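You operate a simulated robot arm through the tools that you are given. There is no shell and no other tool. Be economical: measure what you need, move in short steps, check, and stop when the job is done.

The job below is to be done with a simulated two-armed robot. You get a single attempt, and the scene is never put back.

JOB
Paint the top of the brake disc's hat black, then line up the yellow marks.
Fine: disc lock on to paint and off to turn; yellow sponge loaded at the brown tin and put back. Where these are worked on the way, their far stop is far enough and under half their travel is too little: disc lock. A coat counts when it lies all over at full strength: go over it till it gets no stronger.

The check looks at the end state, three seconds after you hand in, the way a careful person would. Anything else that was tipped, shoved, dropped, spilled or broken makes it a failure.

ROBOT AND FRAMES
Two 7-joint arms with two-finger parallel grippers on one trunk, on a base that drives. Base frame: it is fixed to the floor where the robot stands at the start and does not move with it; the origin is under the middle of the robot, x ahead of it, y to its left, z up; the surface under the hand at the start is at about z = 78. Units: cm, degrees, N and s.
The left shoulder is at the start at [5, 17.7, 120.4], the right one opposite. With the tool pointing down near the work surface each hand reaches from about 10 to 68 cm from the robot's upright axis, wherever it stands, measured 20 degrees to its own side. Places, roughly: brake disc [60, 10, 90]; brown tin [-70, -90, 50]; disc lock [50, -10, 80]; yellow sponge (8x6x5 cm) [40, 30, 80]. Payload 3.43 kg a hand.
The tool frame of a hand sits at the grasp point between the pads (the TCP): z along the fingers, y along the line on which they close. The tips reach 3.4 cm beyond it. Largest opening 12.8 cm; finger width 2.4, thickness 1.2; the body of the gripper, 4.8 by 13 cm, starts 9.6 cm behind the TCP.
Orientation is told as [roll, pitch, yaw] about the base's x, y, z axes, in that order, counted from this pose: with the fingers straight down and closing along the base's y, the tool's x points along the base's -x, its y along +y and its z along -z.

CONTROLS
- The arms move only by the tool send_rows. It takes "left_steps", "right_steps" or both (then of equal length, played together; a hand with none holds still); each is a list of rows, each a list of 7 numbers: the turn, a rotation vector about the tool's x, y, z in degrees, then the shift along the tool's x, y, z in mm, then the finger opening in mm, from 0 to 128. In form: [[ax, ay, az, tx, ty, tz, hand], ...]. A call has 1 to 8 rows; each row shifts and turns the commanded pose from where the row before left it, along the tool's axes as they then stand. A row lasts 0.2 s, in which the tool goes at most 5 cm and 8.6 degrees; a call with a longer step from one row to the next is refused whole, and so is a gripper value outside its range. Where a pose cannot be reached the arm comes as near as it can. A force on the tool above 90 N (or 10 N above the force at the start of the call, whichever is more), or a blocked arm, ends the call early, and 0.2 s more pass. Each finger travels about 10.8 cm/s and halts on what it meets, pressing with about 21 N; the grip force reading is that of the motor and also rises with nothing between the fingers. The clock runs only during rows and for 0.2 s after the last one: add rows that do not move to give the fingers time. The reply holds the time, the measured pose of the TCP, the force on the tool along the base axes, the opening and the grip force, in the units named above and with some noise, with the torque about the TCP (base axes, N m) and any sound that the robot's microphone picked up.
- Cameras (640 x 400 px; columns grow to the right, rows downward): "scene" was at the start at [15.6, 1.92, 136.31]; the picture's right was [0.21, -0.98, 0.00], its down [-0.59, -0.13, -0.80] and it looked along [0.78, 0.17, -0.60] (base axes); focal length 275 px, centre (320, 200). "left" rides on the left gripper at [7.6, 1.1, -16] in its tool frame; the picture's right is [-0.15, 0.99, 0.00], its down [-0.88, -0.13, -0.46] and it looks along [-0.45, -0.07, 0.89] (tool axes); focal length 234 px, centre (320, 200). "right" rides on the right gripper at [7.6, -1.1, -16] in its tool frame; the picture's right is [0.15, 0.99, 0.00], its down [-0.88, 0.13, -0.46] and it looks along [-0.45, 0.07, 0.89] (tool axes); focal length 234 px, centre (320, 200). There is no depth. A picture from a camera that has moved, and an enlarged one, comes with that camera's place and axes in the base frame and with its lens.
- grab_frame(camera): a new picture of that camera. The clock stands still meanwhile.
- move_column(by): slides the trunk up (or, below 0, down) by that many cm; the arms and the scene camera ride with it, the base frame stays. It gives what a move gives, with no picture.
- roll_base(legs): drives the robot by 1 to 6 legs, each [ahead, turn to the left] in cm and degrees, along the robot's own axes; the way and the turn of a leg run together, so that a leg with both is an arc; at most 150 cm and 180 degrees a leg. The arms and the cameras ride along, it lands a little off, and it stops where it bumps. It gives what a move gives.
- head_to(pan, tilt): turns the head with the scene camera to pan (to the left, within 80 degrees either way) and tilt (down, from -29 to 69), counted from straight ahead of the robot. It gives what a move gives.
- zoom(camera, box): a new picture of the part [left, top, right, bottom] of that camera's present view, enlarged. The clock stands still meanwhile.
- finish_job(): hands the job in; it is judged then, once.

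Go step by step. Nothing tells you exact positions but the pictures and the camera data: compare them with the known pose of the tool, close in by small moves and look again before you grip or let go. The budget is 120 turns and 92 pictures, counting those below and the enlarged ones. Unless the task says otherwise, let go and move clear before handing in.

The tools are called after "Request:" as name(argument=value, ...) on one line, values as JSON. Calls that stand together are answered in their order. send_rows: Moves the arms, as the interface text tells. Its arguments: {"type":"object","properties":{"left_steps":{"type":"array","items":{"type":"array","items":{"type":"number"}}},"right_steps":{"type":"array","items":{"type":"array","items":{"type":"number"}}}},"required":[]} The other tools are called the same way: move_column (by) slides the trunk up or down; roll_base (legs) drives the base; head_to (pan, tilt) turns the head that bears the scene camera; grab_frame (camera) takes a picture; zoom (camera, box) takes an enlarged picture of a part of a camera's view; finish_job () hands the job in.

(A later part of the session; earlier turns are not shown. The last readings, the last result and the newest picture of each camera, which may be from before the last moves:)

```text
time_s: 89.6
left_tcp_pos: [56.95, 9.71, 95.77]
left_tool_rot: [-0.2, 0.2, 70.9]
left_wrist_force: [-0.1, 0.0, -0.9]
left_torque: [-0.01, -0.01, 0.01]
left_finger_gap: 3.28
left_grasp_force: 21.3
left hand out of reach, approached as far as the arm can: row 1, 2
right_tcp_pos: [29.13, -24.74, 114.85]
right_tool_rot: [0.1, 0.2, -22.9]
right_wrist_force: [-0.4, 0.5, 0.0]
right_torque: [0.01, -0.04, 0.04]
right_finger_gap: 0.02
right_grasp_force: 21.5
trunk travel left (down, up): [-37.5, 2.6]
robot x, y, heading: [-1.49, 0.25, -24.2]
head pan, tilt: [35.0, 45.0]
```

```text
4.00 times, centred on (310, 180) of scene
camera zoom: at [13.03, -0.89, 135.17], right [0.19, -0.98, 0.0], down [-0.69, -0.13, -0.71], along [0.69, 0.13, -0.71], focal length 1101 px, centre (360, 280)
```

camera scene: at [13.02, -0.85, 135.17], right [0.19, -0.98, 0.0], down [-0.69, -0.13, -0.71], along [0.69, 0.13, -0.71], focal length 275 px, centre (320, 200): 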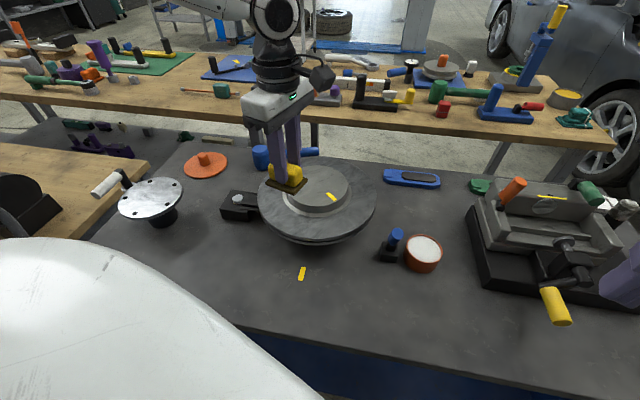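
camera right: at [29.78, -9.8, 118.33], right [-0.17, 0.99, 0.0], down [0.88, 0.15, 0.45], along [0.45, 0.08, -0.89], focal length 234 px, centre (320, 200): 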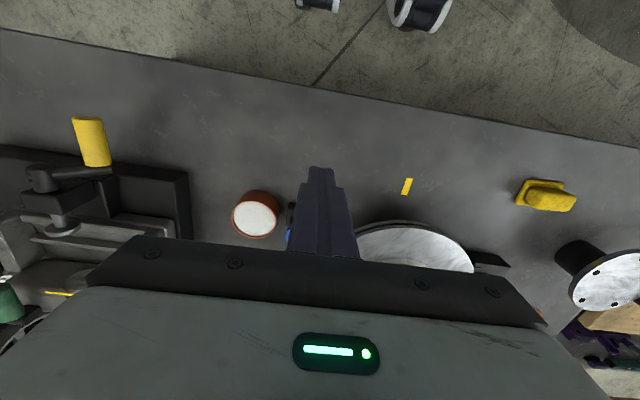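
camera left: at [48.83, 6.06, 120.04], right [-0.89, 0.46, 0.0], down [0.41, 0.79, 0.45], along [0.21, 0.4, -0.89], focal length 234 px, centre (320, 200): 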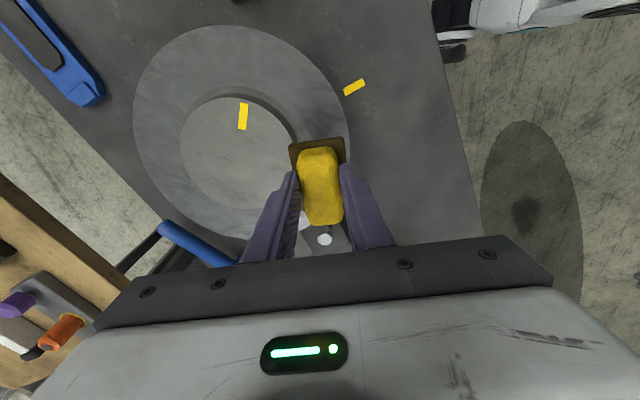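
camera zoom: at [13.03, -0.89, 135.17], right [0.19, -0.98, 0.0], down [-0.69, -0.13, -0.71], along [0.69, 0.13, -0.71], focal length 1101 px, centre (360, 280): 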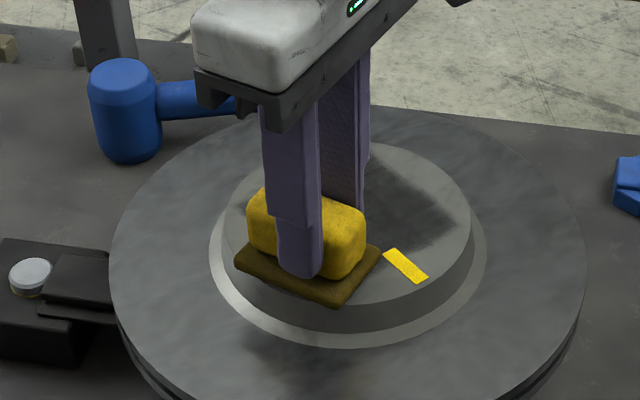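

The far lane was at the edge of reach and the sponge has lifted off. I'll lift a little and roll 7 cm closer so the whole hat is in reach.

Request:
send_rows(left_steps=[[0, 0, 0, 0, 0, -40, 15], [0, 0, 0, 0, 0, 0, 15]])

Request:
roll_base(legs=[[7, 0]])

Request:
zoom(camera="scene", box=[210, 130, 402, 250])

```text
time_s: 90.2
left_tcp_pos: [57.15, 9.66, 99.82]
left_tool_rot: [-0.1, 0.1, 70.9]
left_wrist_force: [0.3, -0.9, -1.2]
left_torque: [0.03, -0.04, 0.03]
left_finger_gap: 3.29
left_grasp_force: 20.4
right_tcp_pos: [29.27, -24.66, 114.86]
right_tool_rot: [0.1, 0.2, -22.9]
right_wrist_force: [0.6, -0.6, 0.4]
right_torque: [-0.03, 0.02, -0.03]
right_finger_gap: 0.01
right_grasp_force: 20.9
trunk travel left (down, up): [-37.5, 2.6]
robot x, y, heading: [-1.43, 0.91, -24.4]
head pan, tilt: [35.0, 45.0]
```

```text
time_s: 91.2
left_tcp_pos: [63.56, 6.77, 99.88]
left_tool_rot: [0.0, 0.1, 70.9]
left_wrist_force: [0.7, 0.6, -0.6]
left_torque: [-0.01, 0.01, 0.03]
left_finger_gap: 3.29
left_grasp_force: 20.9
right_tcp_pos: [35.65, -27.66, 114.97]
right_tool_rot: [0.1, 0.2, -22.9]
right_wrist_force: [0.2, -0.5, -0.1]
right_torque: [-0.01, 0.05, -0.01]
right_finger_gap: 0.0
right_grasp_force: 21.0
trunk travel left (down, up): [-37.5, 2.6]
robot x, y, heading: [5.02, -2.18, -24.1]
head pan, tilt: [35.0, 45.0]
```

```text
3.33 times, centred on (306, 190) of scene
camera zoom: at [19.49, -3.75, 135.16], right [0.19, -0.98, 0.0], down [-0.7, -0.13, -0.71], along [0.69, 0.13, -0.71], focal length 918 px, centre (367, 233)
```

zoom: 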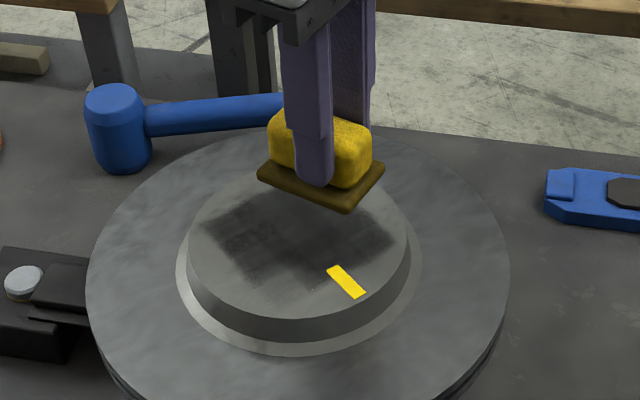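

No bump; the middle shows a clear grey-black coat and the pad still holds paint. I'll do a full overlapping raster now, far lane first.

Request:
send_rows(left_steps=[[0, 0, 0, 0, 0, 44, 15], [0, 0, 0, 0, 0, 9, 15], [0, 0, 0, 30, -3, 0, 15], [0, 0, 0, -12, -25, 0, 15], [0, 0, 0, -30, 0, 0, 15], [0, 0, 0, -30, 0, 0, 15], [0, 0, 0, -13, 25, 0, 15], [0, 0, 0, 29, 0, 0, 15]])

Request:
send_rows(left_steps=[[0, 0, 0, 28, 0, 0, 15], [0, 0, 0, 28, 0, 0, 15], [0, 0, 0, 0, 25, 0, 15], [0, 0, 0, -28, 0, 0, 15], [0, 0, 0, -28, 0, 0, 15], [0, 0, 0, -29, 0, 0, 15], [0, 0, 0, 0, 25, 0, 15], [0, 0, 0, 29, 0, 0, 15]])

Request:
send_rows(left_steps=[[0, 0, 0, 28, 0, 0, 15], [0, 0, 0, 28, 0, 0, 15], [0, 0, 0, -12, 25, 0, 15], [0, 0, 0, -30, 0, 0, 15], [0, 0, 0, -30, 0, 0, 15], [0, 0, 0, 30, 0, 0, 15], [0, 0, 0, 0, -25, 0, 15]])

Request:
zoom(camera="scene", box=[210, 130, 402, 250])

```text
time_s: 93.0
left_tcp_pos: [64.5, 9.66, 94.74]
left_tool_rot: [-0.1, -0.4, 71.0]
left_wrist_force: [4.0, 13.9, 18.8]
left_torque: [0.27, -0.08, 0.01]
left_finger_gap: 3.3
left_grasp_force: 21.1
right_tcp_pos: [35.48, -27.49, 114.9]
right_tool_rot: [0.1, 0.1, -22.7]
right_wrist_force: [0.5, -0.1, -0.4]
right_torque: [0.05, 0.03, -0.01]
right_finger_gap: 0.0
right_grasp_force: 20.9
trunk travel left (down, up): [-37.5, 2.6]
robot x, y, heading: [4.81, -2.5, -24.0]
head pan, tilt: [35.0, 45.0]
```

```text
time_s: 94.8
left_tcp_pos: [59.77, 11.27, 94.66]
left_tool_rot: [-0.1, -0.2, 71.0]
left_wrist_force: [3.8, 16.5, 21.4]
left_torque: [0.34, 0.04, -0.06]
left_finger_gap: 3.33
left_grasp_force: 20.9
right_tcp_pos: [35.4, -27.38, 115.04]
right_tool_rot: [0.1, 0.1, -22.9]
right_wrist_force: [-0.4, -0.4, 0.3]
right_torque: [0.02, 0.03, 0.03]
right_finger_gap: 0.02
right_grasp_force: 21.2
trunk travel left (down, up): [-37.5, 2.6]
robot x, y, heading: [4.73, -2.46, -24.3]
head pan, tilt: [35.0, 45.0]
```

```text
time_s: 96.4
left_tcp_pos: [59.25, 9.4, 94.56]
left_tool_rot: [0.0, 0.2, 70.8]
left_wrist_force: [-5.1, 0.3, 4.8]
left_torque: [-0.16, 0.27, -0.1]
left_finger_gap: 3.3
left_grasp_force: 21.3
right_tcp_pos: [35.45, -27.57, 114.83]
right_tool_rot: [0.1, 0.1, -22.9]
right_wrist_force: [0.9, 0.3, -0.9]
right_torque: [-0.01, -0.03, 0.01]
right_finger_gap: 0.01
right_grasp_force: 21.4
trunk travel left (down, up): [-37.5, 2.6]
robot x, y, heading: [4.97, -2.08, -24.2]
head pan, tilt: [35.0, 45.0]
```

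```text
3.33 times, centred on (306, 190) of scene
camera zoom: at [19.26, -3.72, 135.18], right [0.19, -0.98, 0.0], down [-0.69, -0.13, -0.71], along [0.7, 0.13, -0.71], focal length 918 px, centre (367, 233)
```

zoom: 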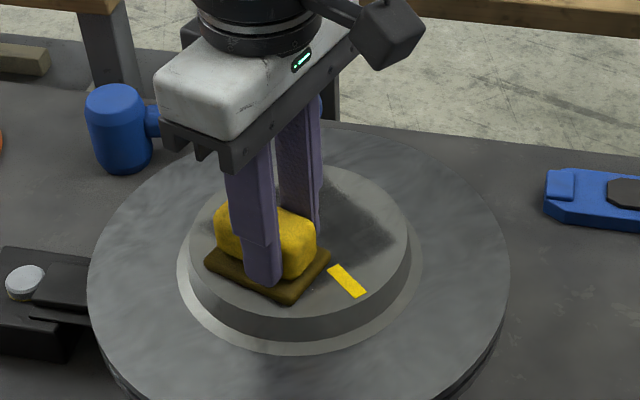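

I'll lift and move the hand aside to judge the coat.

Request:
send_rows(left_steps=[[0, 0, 0, 0, 0, -45, 15], [0, 0, 0, -40, 0, -20, 15], [0, 0, 0, -45, 0, 0, 15], [0, 0, 0, -45, 0, 0, 15], [0, 0, 0, 0, 0, 0, 15]])

Request:
zoom(camera="scene", box=[210, 130, 402, 250])

```text
time_s: 97.6
left_tcp_pos: [63.59, 21.8, 100.95]
left_tool_rot: [-0.2, 0.1, 70.8]
left_wrist_force: [-0.4, 0.2, -0.5]
left_torque: [-0.02, 0.0, -0.03]
left_finger_gap: 3.3
left_grasp_force: 21.3
right_tcp_pos: [35.56, -27.5, 114.81]
right_tool_rot: [0.2, 0.1, -22.9]
right_wrist_force: [0.1, 0.1, -0.3]
right_torque: [0.0, 0.03, 0.01]
right_finger_gap: 0.01
right_grasp_force: 21.2
trunk travel left (down, up): [-37.5, 2.6]
robot x, y, heading: [5.29, -2.01, -24.4]
head pan, tilt: [35.0, 45.0]
```

```text
3.33 times, centred on (306, 190) of scene
camera zoom: at [19.39, -3.76, 135.17], right [0.19, -0.98, 0.0], down [-0.69, -0.13, -0.71], along [0.69, 0.13, -0.71], focal length 918 px, centre (367, 233)
```

zoom: 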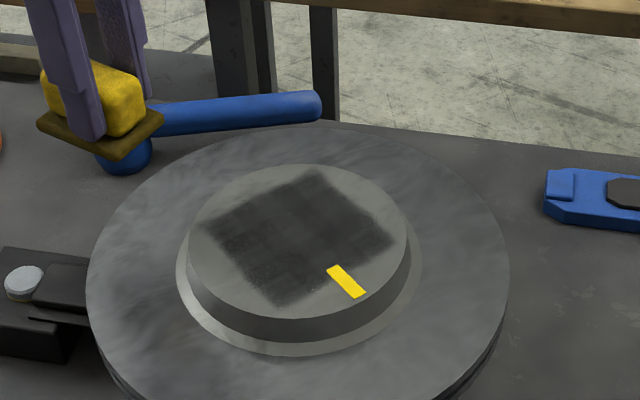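

The coat lies on a square patch about 9.6 cm wide, centred on the hat and lined up with the mark, so that is the area to cover; it is dark but not yet full. I'll go over just that area again.

Request:
send_rows(left_steps=[[0, 0, 0, 45, 3, 0, 15], [0, 0, 0, 44, 3, 0, 15], [0, 0, 0, 15, 0, 45, 15], [0, 0, 0, 0, 0, 19, 15], [0, 0, 0, 26, 0, 0, 15], [0, 0, 0, 26, 0, 0, 15], [0, 0, 0, 0, -33, 0, 15], [0, 0, 0, -26, 0, 0, 15]])

Request:
send_rows(left_steps=[[0, 0, 0, -26, 0, 0, 15], [0, 0, 0, 0, -33, 0, 15], [0, 0, 0, 26, 0, 0, 15], [0, 0, 0, 26, 0, 0, 15], [0, 0, 0, 0, 33, 0, 15], [0, 0, 0, -26, 0, 0, 15], [0, 0, 0, -26, 0, 0, 15], [0, 0, 0, 0, 33, 0, 15]])

Request:
send_rows(left_steps=[[0, 0, 0, 26, 0, 0, 15], [0, 0, 0, 26, 0, 0, 15], [0, 0, 0, 0, -33, 0, 15], [0, 0, 0, 0, -33, 0, 15], [0, 0, 0, -26, 0, 0, 15], [0, 0, 0, -26, 0, 0, 15], [0, 0, 0, 0, 33, 0, 15], [0, 0, 0, 0, 33, 0, 15]])

Request:
send_rows(left_steps=[[0, 0, 0, 0, 0, -45, 15], [0, 0, 0, -40, 0, -20, 15], [0, 0, 0, -45, 0, 0, 15], [0, 0, 0, -20, 0, 0, 15], [0, 0, 0, 0, 0, 0, 15]])

Request:
zoom(camera="scene", box=[210, 130, 402, 250])

```text
time_s: 99.4
left_tcp_pos: [61.93, 8.66, 94.57]
left_tool_rot: [-0.2, 0.3, 70.9]
left_wrist_force: [-0.6, 0.3, 0.6]
left_torque: [0.0, 0.07, 0.0]
left_finger_gap: 3.29
left_grasp_force: 21.0
right_tcp_pos: [35.45, -27.39, 114.9]
right_tool_rot: [0.1, 0.2, -23.0]
right_wrist_force: [-0.1, 0.6, 1.4]
right_torque: [-0.03, -0.01, -0.03]
right_finger_gap: 0.0
right_grasp_force: 21.6
trunk travel left (down, up): [-37.5, 2.6]
robot x, y, heading: [4.84, -2.58, -24.2]
head pan, tilt: [35.0, 45.0]
```

```text
time_s: 101.2
left_tcp_pos: [59.63, 12.32, 94.72]
left_tool_rot: [-0.2, 0.1, 70.7]
left_wrist_force: [-0.5, -0.6, 0.1]
left_torque: [-0.02, -0.06, -0.04]
left_finger_gap: 3.31
left_grasp_force: 21.1
right_tcp_pos: [35.53, -27.59, 114.95]
right_tool_rot: [0.1, 0.1, -22.8]
right_wrist_force: [1.4, -0.9, 0.3]
right_torque: [-0.01, -0.01, 0.01]
right_finger_gap: 0.0
right_grasp_force: 21.0
trunk travel left (down, up): [-37.5, 2.6]
robot x, y, heading: [5.09, -2.01, -24.1]
head pan, tilt: [35.0, 45.0]
```

```text
time_s: 103.0
left_tcp_pos: [59.64, 12.21, 94.69]
left_tool_rot: [-0.3, 0.1, 70.7]
left_wrist_force: [1.1, 0.3, -0.7]
left_torque: [0.02, -0.04, 0.0]
left_finger_gap: 3.31
left_grasp_force: 20.5
right_tcp_pos: [35.55, -27.46, 114.94]
right_tool_rot: [0.1, 0.1, -22.9]
right_wrist_force: [0.5, -0.2, -0.7]
right_torque: [-0.01, -0.03, 0.02]
right_finger_gap: 0.0
right_grasp_force: 20.8
trunk travel left (down, up): [-37.5, 2.6]
robot x, y, heading: [5.13, -2.42, -24.2]
head pan, tilt: [35.0, 45.0]
```

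```text
time_s: 104.2
left_tcp_pos: [62.93, 22.01, 101.21]
left_tool_rot: [-0.1, 0.1, 70.8]
left_wrist_force: [0.3, 0.4, -0.6]
left_torque: [-0.02, 0.01, -0.03]
left_finger_gap: 3.28
left_grasp_force: 20.9
right_tcp_pos: [35.49, -27.49, 114.81]
right_tool_rot: [0.1, 0.2, -22.9]
right_wrist_force: [0.2, -0.2, 0.3]
right_torque: [-0.02, -0.01, 0.01]
right_finger_gap: 0.02
right_grasp_force: 20.9
trunk travel left (down, up): [-37.5, 2.6]
robot x, y, heading: [4.89, -2.47, -24.2]
head pan, tilt: [35.0, 45.0]
```

```text
3.33 times, centred on (306, 190) of scene
camera zoom: at [19.4, -3.72, 135.17], right [0.19, -0.98, 0.0], down [-0.69, -0.13, -0.71], along [0.69, 0.13, -0.71], focal length 918 px, centre (367, 233)
```

zoom: 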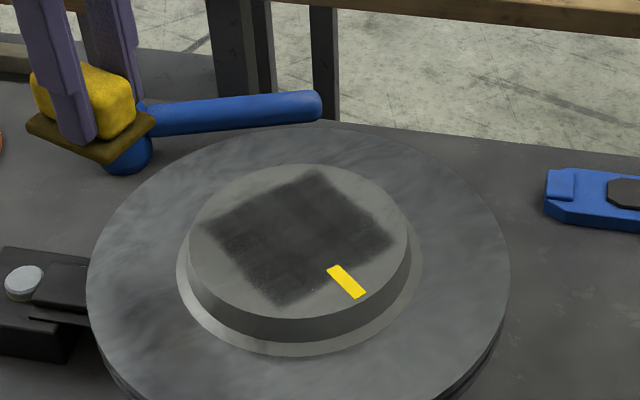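

Forces were near zero, so that pass barely touched: the sponge must have been pushed up a little in the grip. I'll go back, find contact again and press properly.

Request:
send_rows(left_steps=[[0, 0, 0, 45, 0, 0, 15], [0, 0, 0, 45, 0, 0, 15], [0, 0, 0, 15, 0, 45, 15], [0, 0, 0, 0, -30, 20, 15], [0, 0, 0, 26, 0, 4, 15], [0, 0, 0, 0, 0, 3, 15], [0, 0, 0, 0, 0, 0, 15]])

```text
time_s: 105.8
left_tcp_pos: [61.74, 8.69, 94.26]
left_tool_rot: [-0.6, 0.1, 70.8]
left_wrist_force: [7.4, 11.0, 27.4]
left_torque: [0.32, 0.16, -0.07]
left_finger_gap: 3.34
left_grasp_force: 21.3
right_tcp_pos: [35.32, -27.43, 115.05]
right_tool_rot: [0.1, 0.0, -22.9]
right_wrist_force: [-0.1, -0.4, -0.5]
right_torque: [-0.01, -0.02, -0.02]
right_finger_gap: 0.01
right_grasp_force: 20.6
trunk travel left (down, up): [-37.5, 2.6]
robot x, y, heading: [5.01, -2.21, -24.3]
head pan, tilt: [35.0, 45.0]
```

Contact again at 27 N. I'll wipe the square in lanes with a touch of downward creep.

Request:
send_rows(left_steps=[[0, 0, 0, 26, 0, 0.5, 15], [0, 0, 0, 0, -33, 0.5, 15], [0, 0, 0, -26, 0, 0, 15], [0, 0, 0, -26, 0, 0.5, 15], [0, 0, 0, 0, 33, 0, 15], [0, 0, 0, 26, 0, 0.5, 15], [0, 0, 0, 26, 0, 0, 15], [0, 0, 0, 0, 33, 0.5, 15]])

Request:
send_rows(left_steps=[[0, 0, 0, -26, 0, 0, 15], [0, 0, 0, -26, 0, 0.5, 15], [0, 0, 0, 0, -33, 0, 15], [0, 0, 0, 0, -33, 0.5, 15], [0, 0, 0, 26, 0, 0, 15], [0, 0, 0, 26, 0, 0.5, 15], [0, 0, 0, 0, 33, 0, 15], [0, 0, 0, -26, 0, 0, 15]])

Request:
send_rows(left_steps=[[0, 0, 0, 0, 0, -45, 15], [0, 0, 0, -40, 0, -20, 15], [0, 0, 0, -45, 0, 0, 15], [0, 0, 0, -45, 0, 0, 15], [0, 0, 0, 0, 0, 0, 15]])

Request:
zoom(camera="scene", box=[210, 130, 402, 250])

```text
time_s: 107.6
left_tcp_pos: [58.28, 6.45, 94.18]
left_tool_rot: [-1.4, 0.5, 70.8]
left_wrist_force: [19.9, -10.9, 29.1]
left_torque: [0.3, -0.54, -0.41]
left_finger_gap: 3.33
left_grasp_force: 20.9
right_tcp_pos: [35.39, -27.76, 114.89]
right_tool_rot: [0.2, 0.0, -23.1]
right_wrist_force: [-0.6, 0.6, -0.2]
right_torque: [0.03, 0.0, 0.02]
right_finger_gap: 0.0
right_grasp_force: 21.1
trunk travel left (down, up): [-37.5, 2.6]
robot x, y, heading: [5.2, -2.62, -24.2]
head pan, tilt: [35.0, 45.0]
```

```text
time_s: 109.4
left_tcp_pos: [61.57, 7.82, 94.18]
left_tool_rot: [-0.7, 0.9, 71.0]
left_wrist_force: [-4.8, -24.9, 31.3]
left_torque: [0.07, 0.69, 0.48]
left_finger_gap: 3.32
left_grasp_force: 20.1
right_tcp_pos: [35.36, -27.61, 114.92]
right_tool_rot: [0.3, 0.0, -22.8]
right_wrist_force: [-0.1, 0.3, 0.0]
right_torque: [-0.02, 0.02, 0.01]
right_finger_gap: 0.0
right_grasp_force: 21.0
trunk travel left (down, up): [-37.5, 2.6]
robot x, y, heading: [4.72, -2.61, -24.3]
head pan, tilt: [35.0, 45.0]
```

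```text
time_s: 110.6
left_tcp_pos: [65.84, 21.21, 100.05]
left_tool_rot: [-0.1, 0.1, 70.8]
left_wrist_force: [-0.4, -0.1, 0.6]
left_torque: [-0.01, 0.0, 0.04]
left_finger_gap: 3.3
left_grasp_force: 21.0
right_tcp_pos: [35.56, -27.52, 114.85]
right_tool_rot: [0.1, 0.2, -22.9]
right_wrist_force: [-0.1, -0.7, 0.7]
right_torque: [0.02, 0.02, -0.05]
right_finger_gap: 0.01
right_grasp_force: 21.3
trunk travel left (down, up): [-37.5, 2.6]
robot x, y, heading: [4.72, -2.6, -24.3]
head pan, tilt: [35.0, 45.0]
```

```text
3.33 times, centred on (306, 190) of scene
camera zoom: at [19.4, -3.76, 135.17], right [0.19, -0.98, 0.0], down [-0.69, -0.13, -0.71], along [0.69, 0.13, -0.71], focal length 918 px, centre (367, 233)
```

zoom: 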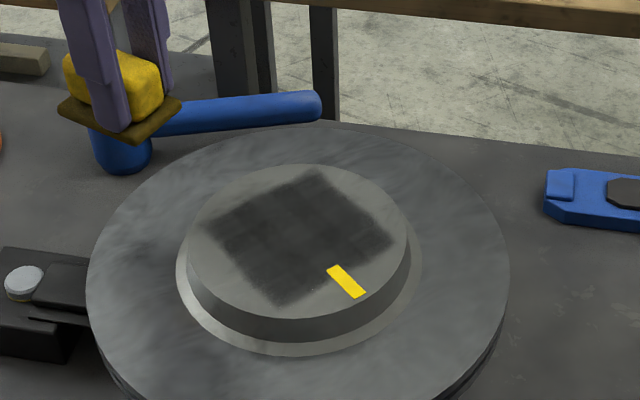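

More even now. I'll take a tight view to judge its strength against the next passes.

Request:
zoom(camera="scene", box=[260, 175, 340, 225])

Request:
send_rows(left_steps=[[0, 0, 0, 45, 0, 0, 15], [0, 0, 0, 45, 0, 0, 15], [0, 0, 0, 15, 0, 45, 15], [0, 0, 0, -1, 33, 15, 15], [0, 0, 0, 0, 0, 4, 15], [0, 0, 0, 13, 0, 0, 15], [0, 0, 0, 13, 0, 0, 15], [0, 0, 0, 13, 0, 0, 15]])

```text
8.00 times, centred on (300, 200) of scene
camera zoom: at [19.4, -3.76, 135.17], right [0.19, -0.98, 0.0], down [-0.69, -0.13, -0.71], along [0.69, 0.13, -0.71], focal length 2202 px, centre (480, 200)
```

zoom: 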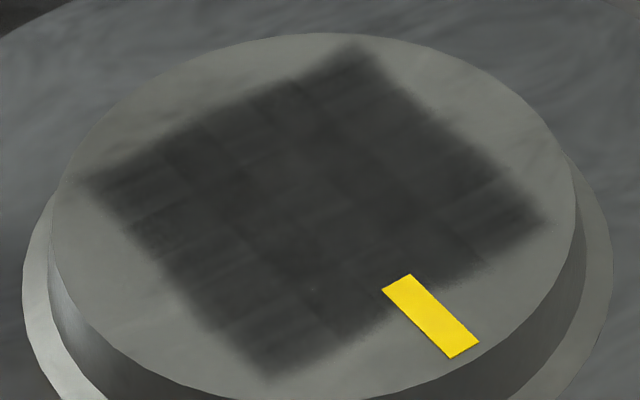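

```text
time_s: 112.4
left_tcp_pos: [58.32, 9.03, 94.19]
left_tool_rot: [-0.9, -0.3, 70.9]
left_wrist_force: [12.5, 31.7, 48.2]
left_torque: [0.92, 0.77, -0.7]
left_finger_gap: 3.32
left_grasp_force: 20.9
right_tcp_pos: [35.38, -27.34, 115.08]
right_tool_rot: [0.1, 0.0, -22.9]
right_wrist_force: [0.1, 0.3, -0.3]
right_torque: [-0.01, -0.01, -0.04]
right_finger_gap: 0.0
right_grasp_force: 20.7
trunk travel left (down, up): [-37.5, 2.6]
robot x, y, heading: [5.27, -2.59, -24.4]
head pan, tilt: [35.0, 45.0]
```

The coat is nearly even; a few cells towards the corners are a little weaker. I'll do one more slower full pass with slightly less pressure.

Request:
send_rows(left_steps=[[0, 0, 0, 17, 0, -1.5, 15], [0, 0, 0, 0, -24, 0, 15], [0, 0, 0, -28, 0, 0, 15], [0, 0, 0, -28, 0, 0, 15], [0, 0, 0, 0, 24, 0, 15], [0, 0, 0, 28, 0, 0, 15], [0, 0, 0, 0, -45, 0, 15], [0, 0, 0, 28, 0, 0, 15]])

Request:
send_rows(left_steps=[[0, 0, 0, 0, -27, 0, 15], [0, 0, 0, -28, 0, 0, 15], [0, 0, 0, -28, 0, 0, 15], [0, 0, 0, 0, 27, 0, 15], [0, 0, 0, 28, 0, 0, 15], [0, 0, 0, 28, 0, 0, 15], [0, 0, 0, 0, -27, 0, 15], [0, 0, 0, -28, 0, 0, 15]])

Request:
send_rows(left_steps=[[0, 0, 0, 0, 0, -45, 15], [0, 0, 0, -40, 0, -20, 15], [0, 0, 0, -45, 0, 0, 15], [0, 0, 0, -25, 0, 0, 15], [0, 0, 0, 0, 0, 0, 15]])

Request:
zoom(camera="scene", box=[260, 175, 340, 225])

```text
time_s: 114.2
left_tcp_pos: [61.93, 5.62, 94.23]
left_tool_rot: [-0.5, -0.1, 70.9]
left_wrist_force: [6.3, 20.8, 31.6]
left_torque: [0.52, 0.3, -0.28]
left_finger_gap: 3.3
left_grasp_force: 21.3
right_tcp_pos: [35.5, -27.39, 115.08]
right_tool_rot: [0.0, -0.1, -22.9]
right_wrist_force: [-0.9, 0.0, 0.2]
right_torque: [0.03, 0.04, 0.03]
right_finger_gap: 0.01
right_grasp_force: 21.8
trunk travel left (down, up): [-37.5, 2.6]
robot x, y, heading: [5.03, -2.41, -24.3]
head pan, tilt: [35.0, 45.0]
```

```text
time_s: 116.0
left_tcp_pos: [65.39, 6.59, 94.2]
left_tool_rot: [-0.8, 0.5, 70.7]
left_wrist_force: [-3.3, -14.9, 22.1]
left_torque: [-0.12, 0.57, 0.35]
left_finger_gap: 3.3
left_grasp_force: 21.2
right_tcp_pos: [35.4, -27.64, 114.92]
right_tool_rot: [0.2, 0.1, -22.9]
right_wrist_force: [-0.1, 0.2, -0.3]
right_torque: [-0.03, 0.0, 0.02]
right_finger_gap: 0.02
right_grasp_force: 20.6
trunk travel left (down, up): [-37.5, 2.6]
robot x, y, heading: [5.09, -2.01, -24.3]
head pan, tilt: [35.0, 45.0]
```

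```text
time_s: 117.2
left_tcp_pos: [68.78, 17.62, 100.28]
left_tool_rot: [-0.2, 0.1, 70.8]
left_wrist_force: [0.2, -0.7, -0.2]
left_torque: [0.01, 0.0, 0.02]
left_finger_gap: 3.29
left_grasp_force: 20.7
right_tcp_pos: [35.55, -27.58, 114.92]
right_tool_rot: [0.1, 0.2, -22.9]
right_wrist_force: [0.6, 0.0, -0.5]
right_torque: [-0.01, -0.01, -0.01]
right_finger_gap: 0.01
right_grasp_force: 21.2
trunk travel left (down, up): [-37.5, 2.6]
robot x, y, heading: [5.0, -2.64, -24.1]
head pan, tilt: [35.0, 45.0]
```

```text
8.00 times, centred on (300, 200) of scene
camera zoom: at [19.4, -3.74, 135.17], right [0.19, -0.98, 0.0], down [-0.69, -0.13, -0.71], along [0.69, 0.13, -0.71], focal length 2202 px, centre (480, 200)
```

zoom: 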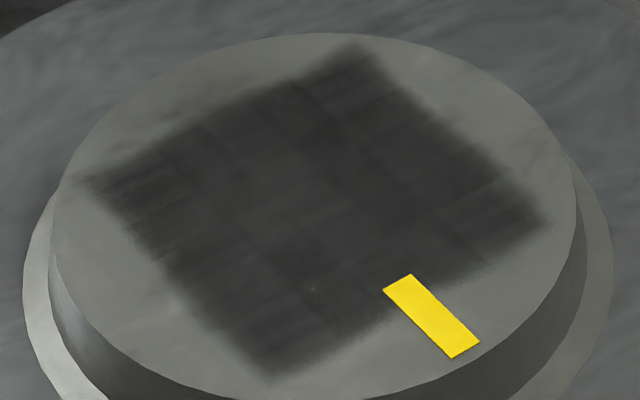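

Darker again, with the left corner still slightly weaker. I'll make another pass with wider strokes to cover the corners.

Request:
send_rows(left_steps=[[0, 0, 0, 40, 20, 0, 15], [0, 0, 0, 30, 30, 15, 15], [0, 0, 0, 0, 16, 45, 15], [0, 0, 0, 0, 0, 5, 15], [0, 0, 0, 0, -30, 0, 15], [0, 0, 0, 0, -30, 0, 15], [0, 0, 0, 38, 0, 0, 15], [0, 0, 0, 36, 0, 0, 15]])

Request:
send_rows(left_steps=[[0, 0, 0, 0, 30, 0, 15], [0, 0, 0, 0, 30, 0, 15], [0, 0, 0, -36, 0, 0, 15], [0, 0, 0, -38, 0, 0, 15], [0, 0, 0, 10, -20, 0, 15], [0, 0, 0, 35, 0, 0, 15], [0, 0, 0, 30, -20, 0, 15], [0, 0, 0, -35, 0, 0, 15]])

Request:
send_rows(left_steps=[[0, 0, 0, -35, 0, 0, 15], [0, 0, 0, 0, 35, 0, 15], [0, 0, 0, 35, 0, 0, 15], [0, 0, 0, 0, 0, -45, 15], [0, 0, 0, -40, 0, -20, 15], [0, 0, 0, -45, 0, 0, 15], [0, 0, 0, -35, 0, 0, 15], [0, 0, 0, 0, 0, 0, 15]])

Request:
zoom(camera="scene", box=[260, 175, 340, 225])

Request:
grab_frame(camera="scene")

```text
time_s: 119.0
left_tcp_pos: [63.83, 4.06, 94.14]
left_tool_rot: [-0.5, 0.2, 70.9]
left_wrist_force: [7.6, 13.3, 27.4]
left_torque: [0.78, 0.11, -0.19]
left_finger_gap: 3.33
left_grasp_force: 21.2
right_tcp_pos: [35.3, -27.42, 115.06]
right_tool_rot: [0.0, 0.0, -22.8]
right_wrist_force: [0.1, 0.5, 0.0]
right_torque: [0.02, -0.01, 0.01]
right_finger_gap: 0.0
right_grasp_force: 20.3
trunk travel left (down, up): [-37.5, 2.6]
robot x, y, heading: [4.73, -2.25, -24.2]
head pan, tilt: [35.0, 45.0]
```

```text
time_s: 120.8
left_tcp_pos: [62.88, 7.32, 94.21]
left_tool_rot: [-0.7, 0.6, 70.9]
left_wrist_force: [-5.4, -17.2, 25.7]
left_torque: [-0.1, 0.74, 0.46]
left_finger_gap: 3.3
left_grasp_force: 21.0
right_tcp_pos: [35.21, -27.79, 114.89]
right_tool_rot: [0.4, 0.1, -22.9]
right_wrist_force: [0.6, -0.2, 0.1]
right_torque: [-0.02, 0.0, 0.03]
right_finger_gap: 0.02
right_grasp_force: 20.2
trunk travel left (down, up): [-37.5, 2.6]
robot x, y, heading: [5.05, -2.61, -24.3]
head pan, tilt: [35.0, 45.0]
```

```text
time_s: 122.6
left_tcp_pos: [63.38, 20.6, 100.13]
left_tool_rot: [-0.3, 0.1, 70.8]
left_wrist_force: [0.0, 0.5, -0.3]
left_torque: [0.03, -0.01, -0.02]
left_finger_gap: 3.31
left_grasp_force: 20.8
right_tcp_pos: [35.62, -27.54, 114.81]
right_tool_rot: [0.1, 0.3, -22.9]
right_wrist_force: [0.2, 0.0, -0.3]
right_torque: [-0.01, 0.02, 0.02]
right_finger_gap: 0.02
right_grasp_force: 21.2
trunk travel left (down, up): [-37.5, 2.6]
robot x, y, heading: [5.18, -2.53, -24.3]
head pan, tilt: [35.0, 45.0]
```

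```text
8.00 times, centred on (300, 200) of scene
camera zoom: at [19.4, -3.75, 135.17], right [0.19, -0.98, 0.0], down [-0.69, -0.13, -0.71], along [0.69, 0.13, -0.71], focal length 2202 px, centre (480, 200)
```

zoom: 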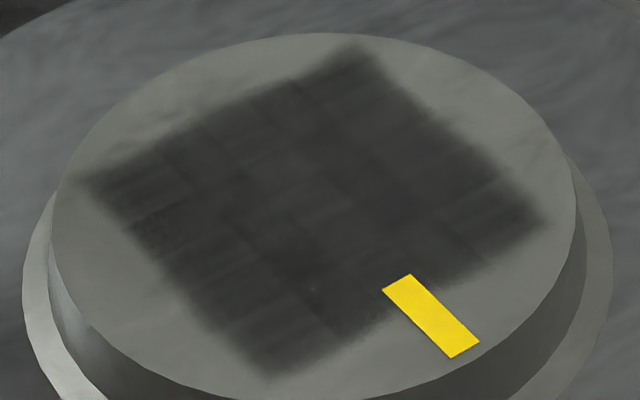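

```text
26 pictures are left
camera scene: at [19.4, -3.75, 135.17], right [0.19, -0.98, 0.0], down [-0.69, -0.13, -0.71], along [0.69, 0.13, -0.71], focal length 275 px, centre (320, 200)
```

scene: 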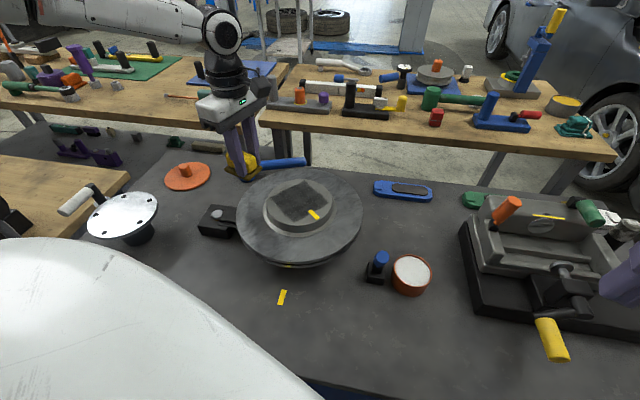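

Hardly any change between the last two passes, but the pad looks much lighter than when loaded, so the sponge may simply be running dry. To be sure of full strength I'll fetch a second load, retracing the same route.

Request:
send_rows(left_steps=[[0, 0, 0, 0, 0, -50, 15], [0, 0, 0, 0, 0, -50, 15], [0, 0, 0, 40, 0, 0, 15], [0, 0, 0, 40, 0, 0, 15], [0, 0, 0, 40, 0, 0, 15], [0, 0, 0, 0, 0, 0, 15]])

Request:
roll_base(legs=[[-27, 0], [0, 114.3], [-83, 0], [0, 71.5]])

Request:
move_column(by=-26)

```text
time_s: 124.0
left_tcp_pos: [59.5, 9.39, 110.41]
left_tool_rot: [-0.2, 0.2, 70.9]
left_wrist_force: [-0.6, -0.1, -0.6]
left_torque: [-0.04, -0.01, -0.01]
left_finger_gap: 3.29
left_grasp_force: 21.0
right_tcp_pos: [35.53, -27.4, 114.86]
right_tool_rot: [0.1, 0.2, -22.8]
right_wrist_force: [0.4, -0.1, -0.7]
right_torque: [0.01, -0.03, 0.0]
right_finger_gap: 0.0
right_grasp_force: 21.7
trunk travel left (down, up): [-37.5, 2.6]
robot x, y, heading: [5.0, -2.23, -24.3]
head pan, tilt: [35.0, 45.0]
```

```text
time_s: 137.7
left_tcp_pos: [-74.0, -90.06, 110.29]
left_tool_rot: [-0.2, 0.1, -105.2]
left_wrist_force: [-0.9, 0.0, -1.2]
left_torque: [-0.01, 0.01, 0.05]
left_finger_gap: 3.31
left_grasp_force: 20.8
right_tcp_pos: [-52.72, -51.63, 114.86]
right_tool_rot: [0.1, 0.2, 161.1]
right_wrist_force: [0.5, -0.4, 0.2]
right_torque: [0.04, -0.02, 0.0]
right_finger_gap: 0.01
right_grasp_force: 21.5
trunk travel left (down, up): [-37.5, 2.6]
robot x, y, heading: [-20.44, -74.31, 159.9]
head pan, tilt: [35.0, 45.0]
```

```text
time_s: 140.4
left_tcp_pos: [-73.86, -90.12, 84.42]
left_tool_rot: [-0.1, 0.2, -105.3]
left_wrist_force: [0.1, -0.1, -0.2]
left_torque: [-0.02, -0.02, 0.03]
left_finger_gap: 3.29
left_grasp_force: 20.9
right_tcp_pos: [-52.71, -51.62, 88.9]
right_tool_rot: [0.1, 0.2, 161.1]
right_wrist_force: [0.7, 1.0, 1.5]
right_torque: [0.02, -0.01, 0.02]
right_finger_gap: 0.0
right_grasp_force: 20.9
trunk travel left (down, up): [-11.5, 28.6]
robot x, y, heading: [-20.5, -74.88, 159.7]
head pan, tilt: [35.0, 45.0]
```

Request:
send_rows(left_steps=[[0, 0, 0, -15, 23, 0, 15], [0, 0, 0, 0, 0, 45, 15], [0, 0, 0, 0, 0, 45, 15], [0, 0, 0, 0, 0, 40, 15], [0, -6.67, 0, 0, 0, 0, 15], [0, -6.67, 0, 0, 0, 0, 15], [0, -6.67, 0, 0, 0, 0, 15], [0, 0, 0, 17, 0, 47, 15]])

Request:
send_rows(left_steps=[[0, 0, 0, 12, 0, 33, 15], [0, 0, 0, 0, 0, 0, 15]])

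Request:
zoom(camera="left", box=[200, 60, 440, 210])

```text
time_s: 142.2
left_tcp_pos: [-72.27, -92.08, 66.37]
left_tool_rot: [-0.4, -20.0, -105.0]
left_wrist_force: [0.5, 0.8, -0.4]
left_torque: [-0.03, 0.01, 0.01]
left_finger_gap: 3.29
left_grasp_force: 20.9
right_tcp_pos: [-52.73, -51.76, 88.89]
right_tool_rot: [0.1, 0.2, 161.1]
right_wrist_force: [0.3, 0.1, 1.0]
right_torque: [0.01, 0.04, -0.04]
right_finger_gap: 0.01
right_grasp_force: 20.9
trunk travel left (down, up): [-11.5, 28.6]
robot x, y, heading: [-20.38, -74.26, 160.0]
head pan, tilt: [35.0, 45.0]
```

```text
time_s: 142.8
left_tcp_pos: [-72.27, -92.04, 62.87]
left_tool_rot: [-0.3, -19.7, -105.2]
left_wrist_force: [-0.3, -0.3, -0.3]
left_torque: [-0.01, -0.03, -0.02]
left_finger_gap: 3.31
left_grasp_force: 21.1
right_tcp_pos: [-52.58, -51.75, 88.88]
right_tool_rot: [0.1, 0.3, 161.1]
right_wrist_force: [0.2, 0.3, 0.0]
right_torque: [0.02, 0.0, 0.01]
right_finger_gap: 0.0
right_grasp_force: 20.9
trunk travel left (down, up): [-11.5, 28.6]
robot x, y, heading: [-20.35, -74.6, 159.8]
head pan, tilt: [35.0, 45.0]
```

```text
2.67 times, centred on (320, 135) of left
camera zoom: at [-67.89, -80.3, 75.24], right [0.92, -0.39, 0.05], down [-0.3, -0.62, 0.73], along [-0.26, -0.68, -0.68], focal length 624 px, centre (320, 373)
```

zoom: 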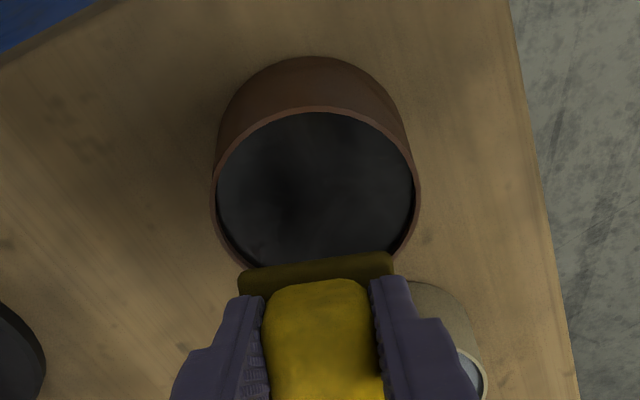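

The sponge has slid back about 2 cm and up 1 cm in the grip during wiping, so its end is short of the paint. I'll shift 2.4 cm towards the tin and look again.

Request:
send_rows(left_steps=[[0, 0, 0, 22.6, 0, -8.2, 15], [0, 0, 0, 5, 0, 14, 15], [0, 0, 0, 0, 0, 0, 15]])

Request:
zoom(camera="left", box=[200, 60, 440, 210])

```text
time_s: 143.6
left_tcp_pos: [-71.68, -89.76, 61.47]
left_tool_rot: [-0.2, -19.9, -105.2]
left_wrist_force: [-0.8, -0.6, -0.2]
left_torque: [0.02, 0.0, 0.0]
left_finger_gap: 3.28
left_grasp_force: 21.5
right_tcp_pos: [-52.72, -51.59, 88.89]
right_tool_rot: [0.2, 0.2, 161.1]
right_wrist_force: [0.5, -0.2, -0.1]
right_torque: [-0.02, 0.0, -0.01]
right_finger_gap: 0.0
right_grasp_force: 21.6
trunk travel left (down, up): [-11.5, 28.6]
robot x, y, heading: [-20.32, -74.84, 160.0]
head pan, tilt: [35.0, 45.0]
```

```text
2.67 times, centred on (320, 135) of left
camera zoom: at [-67.3, -78.02, 73.87], right [0.92, -0.39, 0.05], down [-0.3, -0.62, 0.73], along [-0.26, -0.68, -0.68], focal length 624 px, centre (320, 373)
```

zoom: 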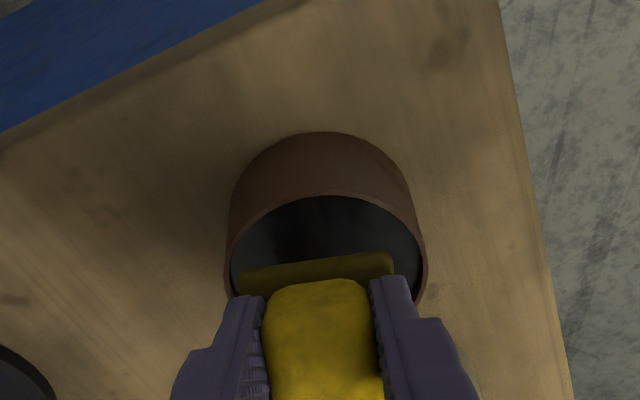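

The end is now within the opening. I'll lower it into the paint.

Request:
send_rows(left_steps=[[0, 0, 0, 3.4, 0, 9.4, 15], [0, 0, 0, 3.4, 0, 9.4, 15], [0, 0, 0, 0, 0, 0, 15]])

```text
time_s: 144.4
left_tcp_pos: [-71.61, -89.98, 59.57]
left_tool_rot: [-0.3, -19.8, -105.0]
left_wrist_force: [-0.8, -0.4, -0.4]
left_torque: [0.0, 0.0, 0.0]
left_finger_gap: 3.33
left_grasp_force: 21.2
left hand out of reach, approached as far as the arm can: row 2
right_tcp_pos: [-52.68, -51.72, 88.94]
right_tool_rot: [0.1, 0.2, 161.1]
right_wrist_force: [0.2, -0.4, -0.3]
right_torque: [-0.01, 0.02, 0.02]
right_finger_gap: 0.0
right_grasp_force: 21.1
trunk travel left (down, up): [-11.5, 28.6]
robot x, y, heading: [-20.97, -74.72, 159.7]
head pan, tilt: [35.0, 45.0]
```

The arm is at its limit here, but the trunk can carry the hand straight down, so I'll use small trunk moves.

Request:
move_column(by=-0.8)

Request:
zoom(camera="left", box=[200, 60, 440, 210])

```text
time_s: 145.0
left_tcp_pos: [-71.62, -90.02, 58.93]
left_tool_rot: [-0.3, -19.8, -105.1]
left_wrist_force: [1.8, -1.0, 10.1]
left_torque: [-0.11, -0.24, 0.03]
left_finger_gap: 3.27
left_grasp_force: 21.3
right_tcp_pos: [-52.7, -51.7, 88.01]
right_tool_rot: [0.2, 0.0, 161.1]
right_wrist_force: [0.8, 0.5, -0.2]
right_torque: [0.0, 0.02, 0.03]
right_finger_gap: 0.0
right_grasp_force: 21.4
trunk travel left (down, up): [-10.7, 29.4]
robot x, y, heading: [-20.37, -74.23, 159.9]
head pan, tilt: [35.0, 45.0]
```

```text
2.67 times, centred on (320, 135) of left
camera zoom: at [-67.16, -78.27, 71.41], right [0.92, -0.39, 0.04], down [-0.3, -0.62, 0.73], along [-0.26, -0.68, -0.68], focal length 624 px, centre (320, 373)
```

zoom: 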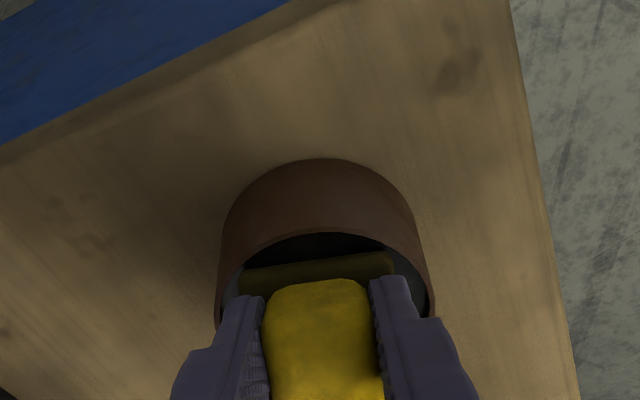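

It touches with 10 N. I'll raise the trunk a little to see whether the pad darkened.

Request:
move_column(by=6)

Request:
head_to(pan=20, tilt=50)

Request:
zoom(camera="scene", box=[150, 120, 310, 220])

```text
time_s: 146.0
left_tcp_pos: [-71.6, -90.02, 64.74]
left_tool_rot: [-0.1, -19.9, -105.1]
left_wrist_force: [0.2, -0.4, -0.2]
left_torque: [0.02, -0.03, 0.0]
left_finger_gap: 3.29
left_grasp_force: 21.2
right_tcp_pos: [-52.7, -51.79, 94.17]
right_tool_rot: [0.1, 0.2, 161.1]
right_wrist_force: [-0.4, -0.1, -0.2]
right_torque: [-0.04, -0.01, 0.01]
right_finger_gap: 0.0
right_grasp_force: 21.2
trunk travel left (down, up): [-16.7, 23.4]
robot x, y, heading: [-20.24, -74.72, 159.8]
head pan, tilt: [35.0, 45.0]
```

```text
time_s: 146.7
left_tcp_pos: [-71.62, -90.05, 64.8]
left_tool_rot: [-0.2, -19.8, -105.0]
left_wrist_force: [0.1, 0.9, -0.2]
left_torque: [0.0, -0.01, -0.02]
left_finger_gap: 3.31
left_grasp_force: 21.0
right_tcp_pos: [-52.56, -51.76, 94.06]
right_tool_rot: [0.1, 0.2, 161.1]
right_wrist_force: [-0.8, -0.4, -0.7]
right_torque: [-0.01, 0.02, 0.02]
right_finger_gap: 0.0
right_grasp_force: 20.8
trunk travel left (down, up): [-16.7, 23.4]
robot x, y, heading: [-20.47, -74.21, 159.6]
head pan, tilt: [20.0, 50.0]
```

```text
4.00 times, centred on (230, 170) of scene
camera zoom: at [-34.54, -72.09, 113.68], right [0.0, 1.0, 0.0], down [0.77, 0.0, -0.64], along [-0.64, 0.0, -0.77], focal length 1101 px, centre (680, 320)
```

zoom: 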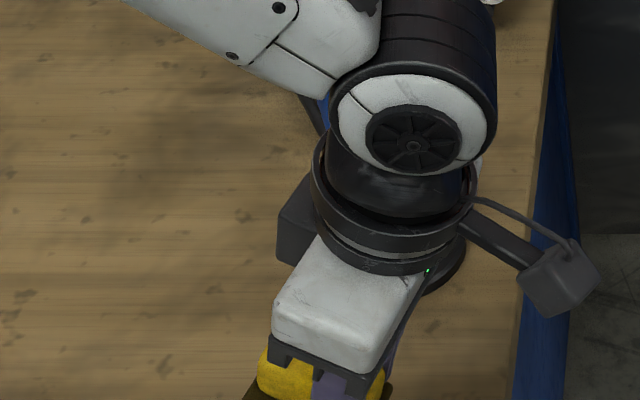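

Request:
zoom(camera="scene", box=[180, 190, 308, 270])

```text
5.00 times, centred on (244, 230) of scene
camera zoom: at [-34.54, -72.09, 113.68], right [0.0, 1.0, 0.0], down [0.77, 0.0, -0.64], along [-0.64, 0.0, -0.77], focal length 1376 px, centre (700, 50)
```

zoom: 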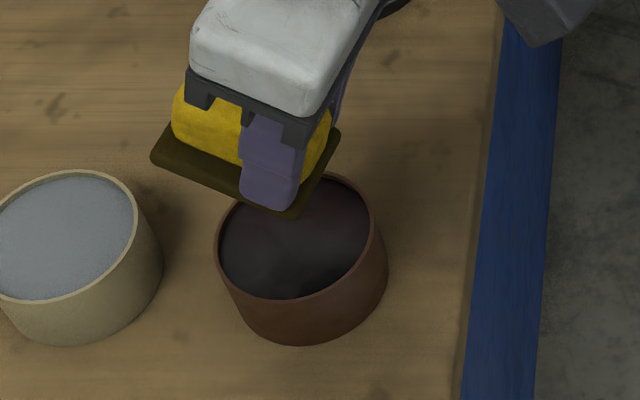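

The pad is fully dark again. I'll level and lift the hand, raise the trunk, and drive back to the bench.

Request:
send_rows(left_steps=[[0, 6.67, 0, 0, 0, -10, 15], [0, 6.67, 0, 0, 0, -20, 15], [0, 6.67, 0, 0, 0, -40, 15], [0, 0, 0, -20, 0, -45, 15], [0, 0, 0, 0, 0, -45, 15], [0, 0, 0, 0, 0, -45, 15], [0, 0, 0, 0, 0, 0, 15]])

Request:
move_column(by=20.8)

Request:
roll_base(legs=[[0, -69.7], [83, 0], [0, -114.3], [27.5, 0]])

Request:
head_to(pan=35, tilt=45)

Request:
grab_frame(camera="scene")

```text
time_s: 148.3
left_tcp_pos: [-71.82, -90.96, 85.11]
left_tool_rot: [-0.3, 0.4, -105.1]
left_wrist_force: [0.2, 0.0, -0.5]
left_torque: [0.03, -0.04, 0.02]
left_finger_gap: 3.3
left_grasp_force: 21.4
right_tcp_pos: [-52.8, -51.75, 94.05]
right_tool_rot: [0.1, 0.1, 161.1]
right_wrist_force: [0.1, -0.3, 1.5]
right_torque: [-0.02, -0.03, 0.02]
right_finger_gap: 0.0
right_grasp_force: 21.3
trunk travel left (down, up): [-16.7, 23.4]
robot x, y, heading: [-20.06, -74.47, 160.0]
head pan, tilt: [20.0, 50.0]
```

```text
time_s: 150.6
left_tcp_pos: [-71.72, -90.97, 105.84]
left_tool_rot: [-0.2, 0.4, -105.3]
left_wrist_force: [-0.1, 0.1, -0.8]
left_torque: [0.0, -0.01, 0.01]
left_finger_gap: 3.3
left_grasp_force: 21.3
right_tcp_pos: [-52.77, -51.7, 114.83]
right_tool_rot: [0.1, 0.2, 161.1]
right_wrist_force: [0.2, 0.1, 0.4]
right_torque: [-0.02, 0.01, -0.03]
right_finger_gap: 0.0
right_grasp_force: 20.4
trunk travel left (down, up): [-37.5, 2.6]
robot x, y, heading: [-20.19, -74.53, 159.7]
head pan, tilt: [20.0, 50.0]
```

```text
time_s: 164.3
left_tcp_pos: [55.81, 10.77, 105.82]
left_tool_rot: [-0.3, 0.2, 71.8]
left_wrist_force: [0.1, -0.2, -0.2]
left_torque: [-0.01, 0.02, 0.04]
left_finger_gap: 3.31
left_grasp_force: 20.4
right_tcp_pos: [34.67, -27.39, 114.79]
right_tool_rot: [0.2, 0.1, -22.1]
right_wrist_force: [0.4, -0.1, -0.1]
right_torque: [-0.02, 0.06, 0.03]
right_finger_gap: 0.0
right_grasp_force: 20.9
trunk travel left (down, up): [-37.5, 2.6]
robot x, y, heading: [3.78, -2.98, -23.1]
head pan, tilt: [20.0, 50.0]
```

```text
time_s: 165.0
left_tcp_pos: [55.89, 10.62, 105.89]
left_tool_rot: [-0.2, 0.3, 71.8]
left_wrist_force: [-0.1, 0.7, -0.6]
left_torque: [0.0, -0.01, 0.01]
left_finger_gap: 3.28
left_grasp_force: 21.3
right_tcp_pos: [34.59, -27.47, 114.86]
right_tool_rot: [0.0, 0.1, -22.1]
right_wrist_force: [-0.6, -0.1, -0.1]
right_torque: [0.0, 0.01, 0.0]
right_finger_gap: 0.01
right_grasp_force: 21.0
trunk travel left (down, up): [-37.5, 2.6]
robot x, y, heading: [3.53, -2.81, -23.5]
head pan, tilt: [35.0, 45.0]
```

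```text
20 pictures are left
camera scene: at [18.16, -3.86, 135.17], right [0.2, -0.98, 0.0], down [-0.69, -0.14, -0.71], along [0.69, 0.14, -0.71], focal length 275 px, centre (320, 200)
```

scene: 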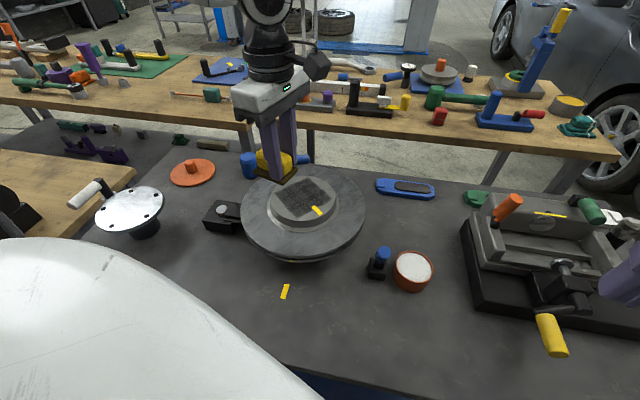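

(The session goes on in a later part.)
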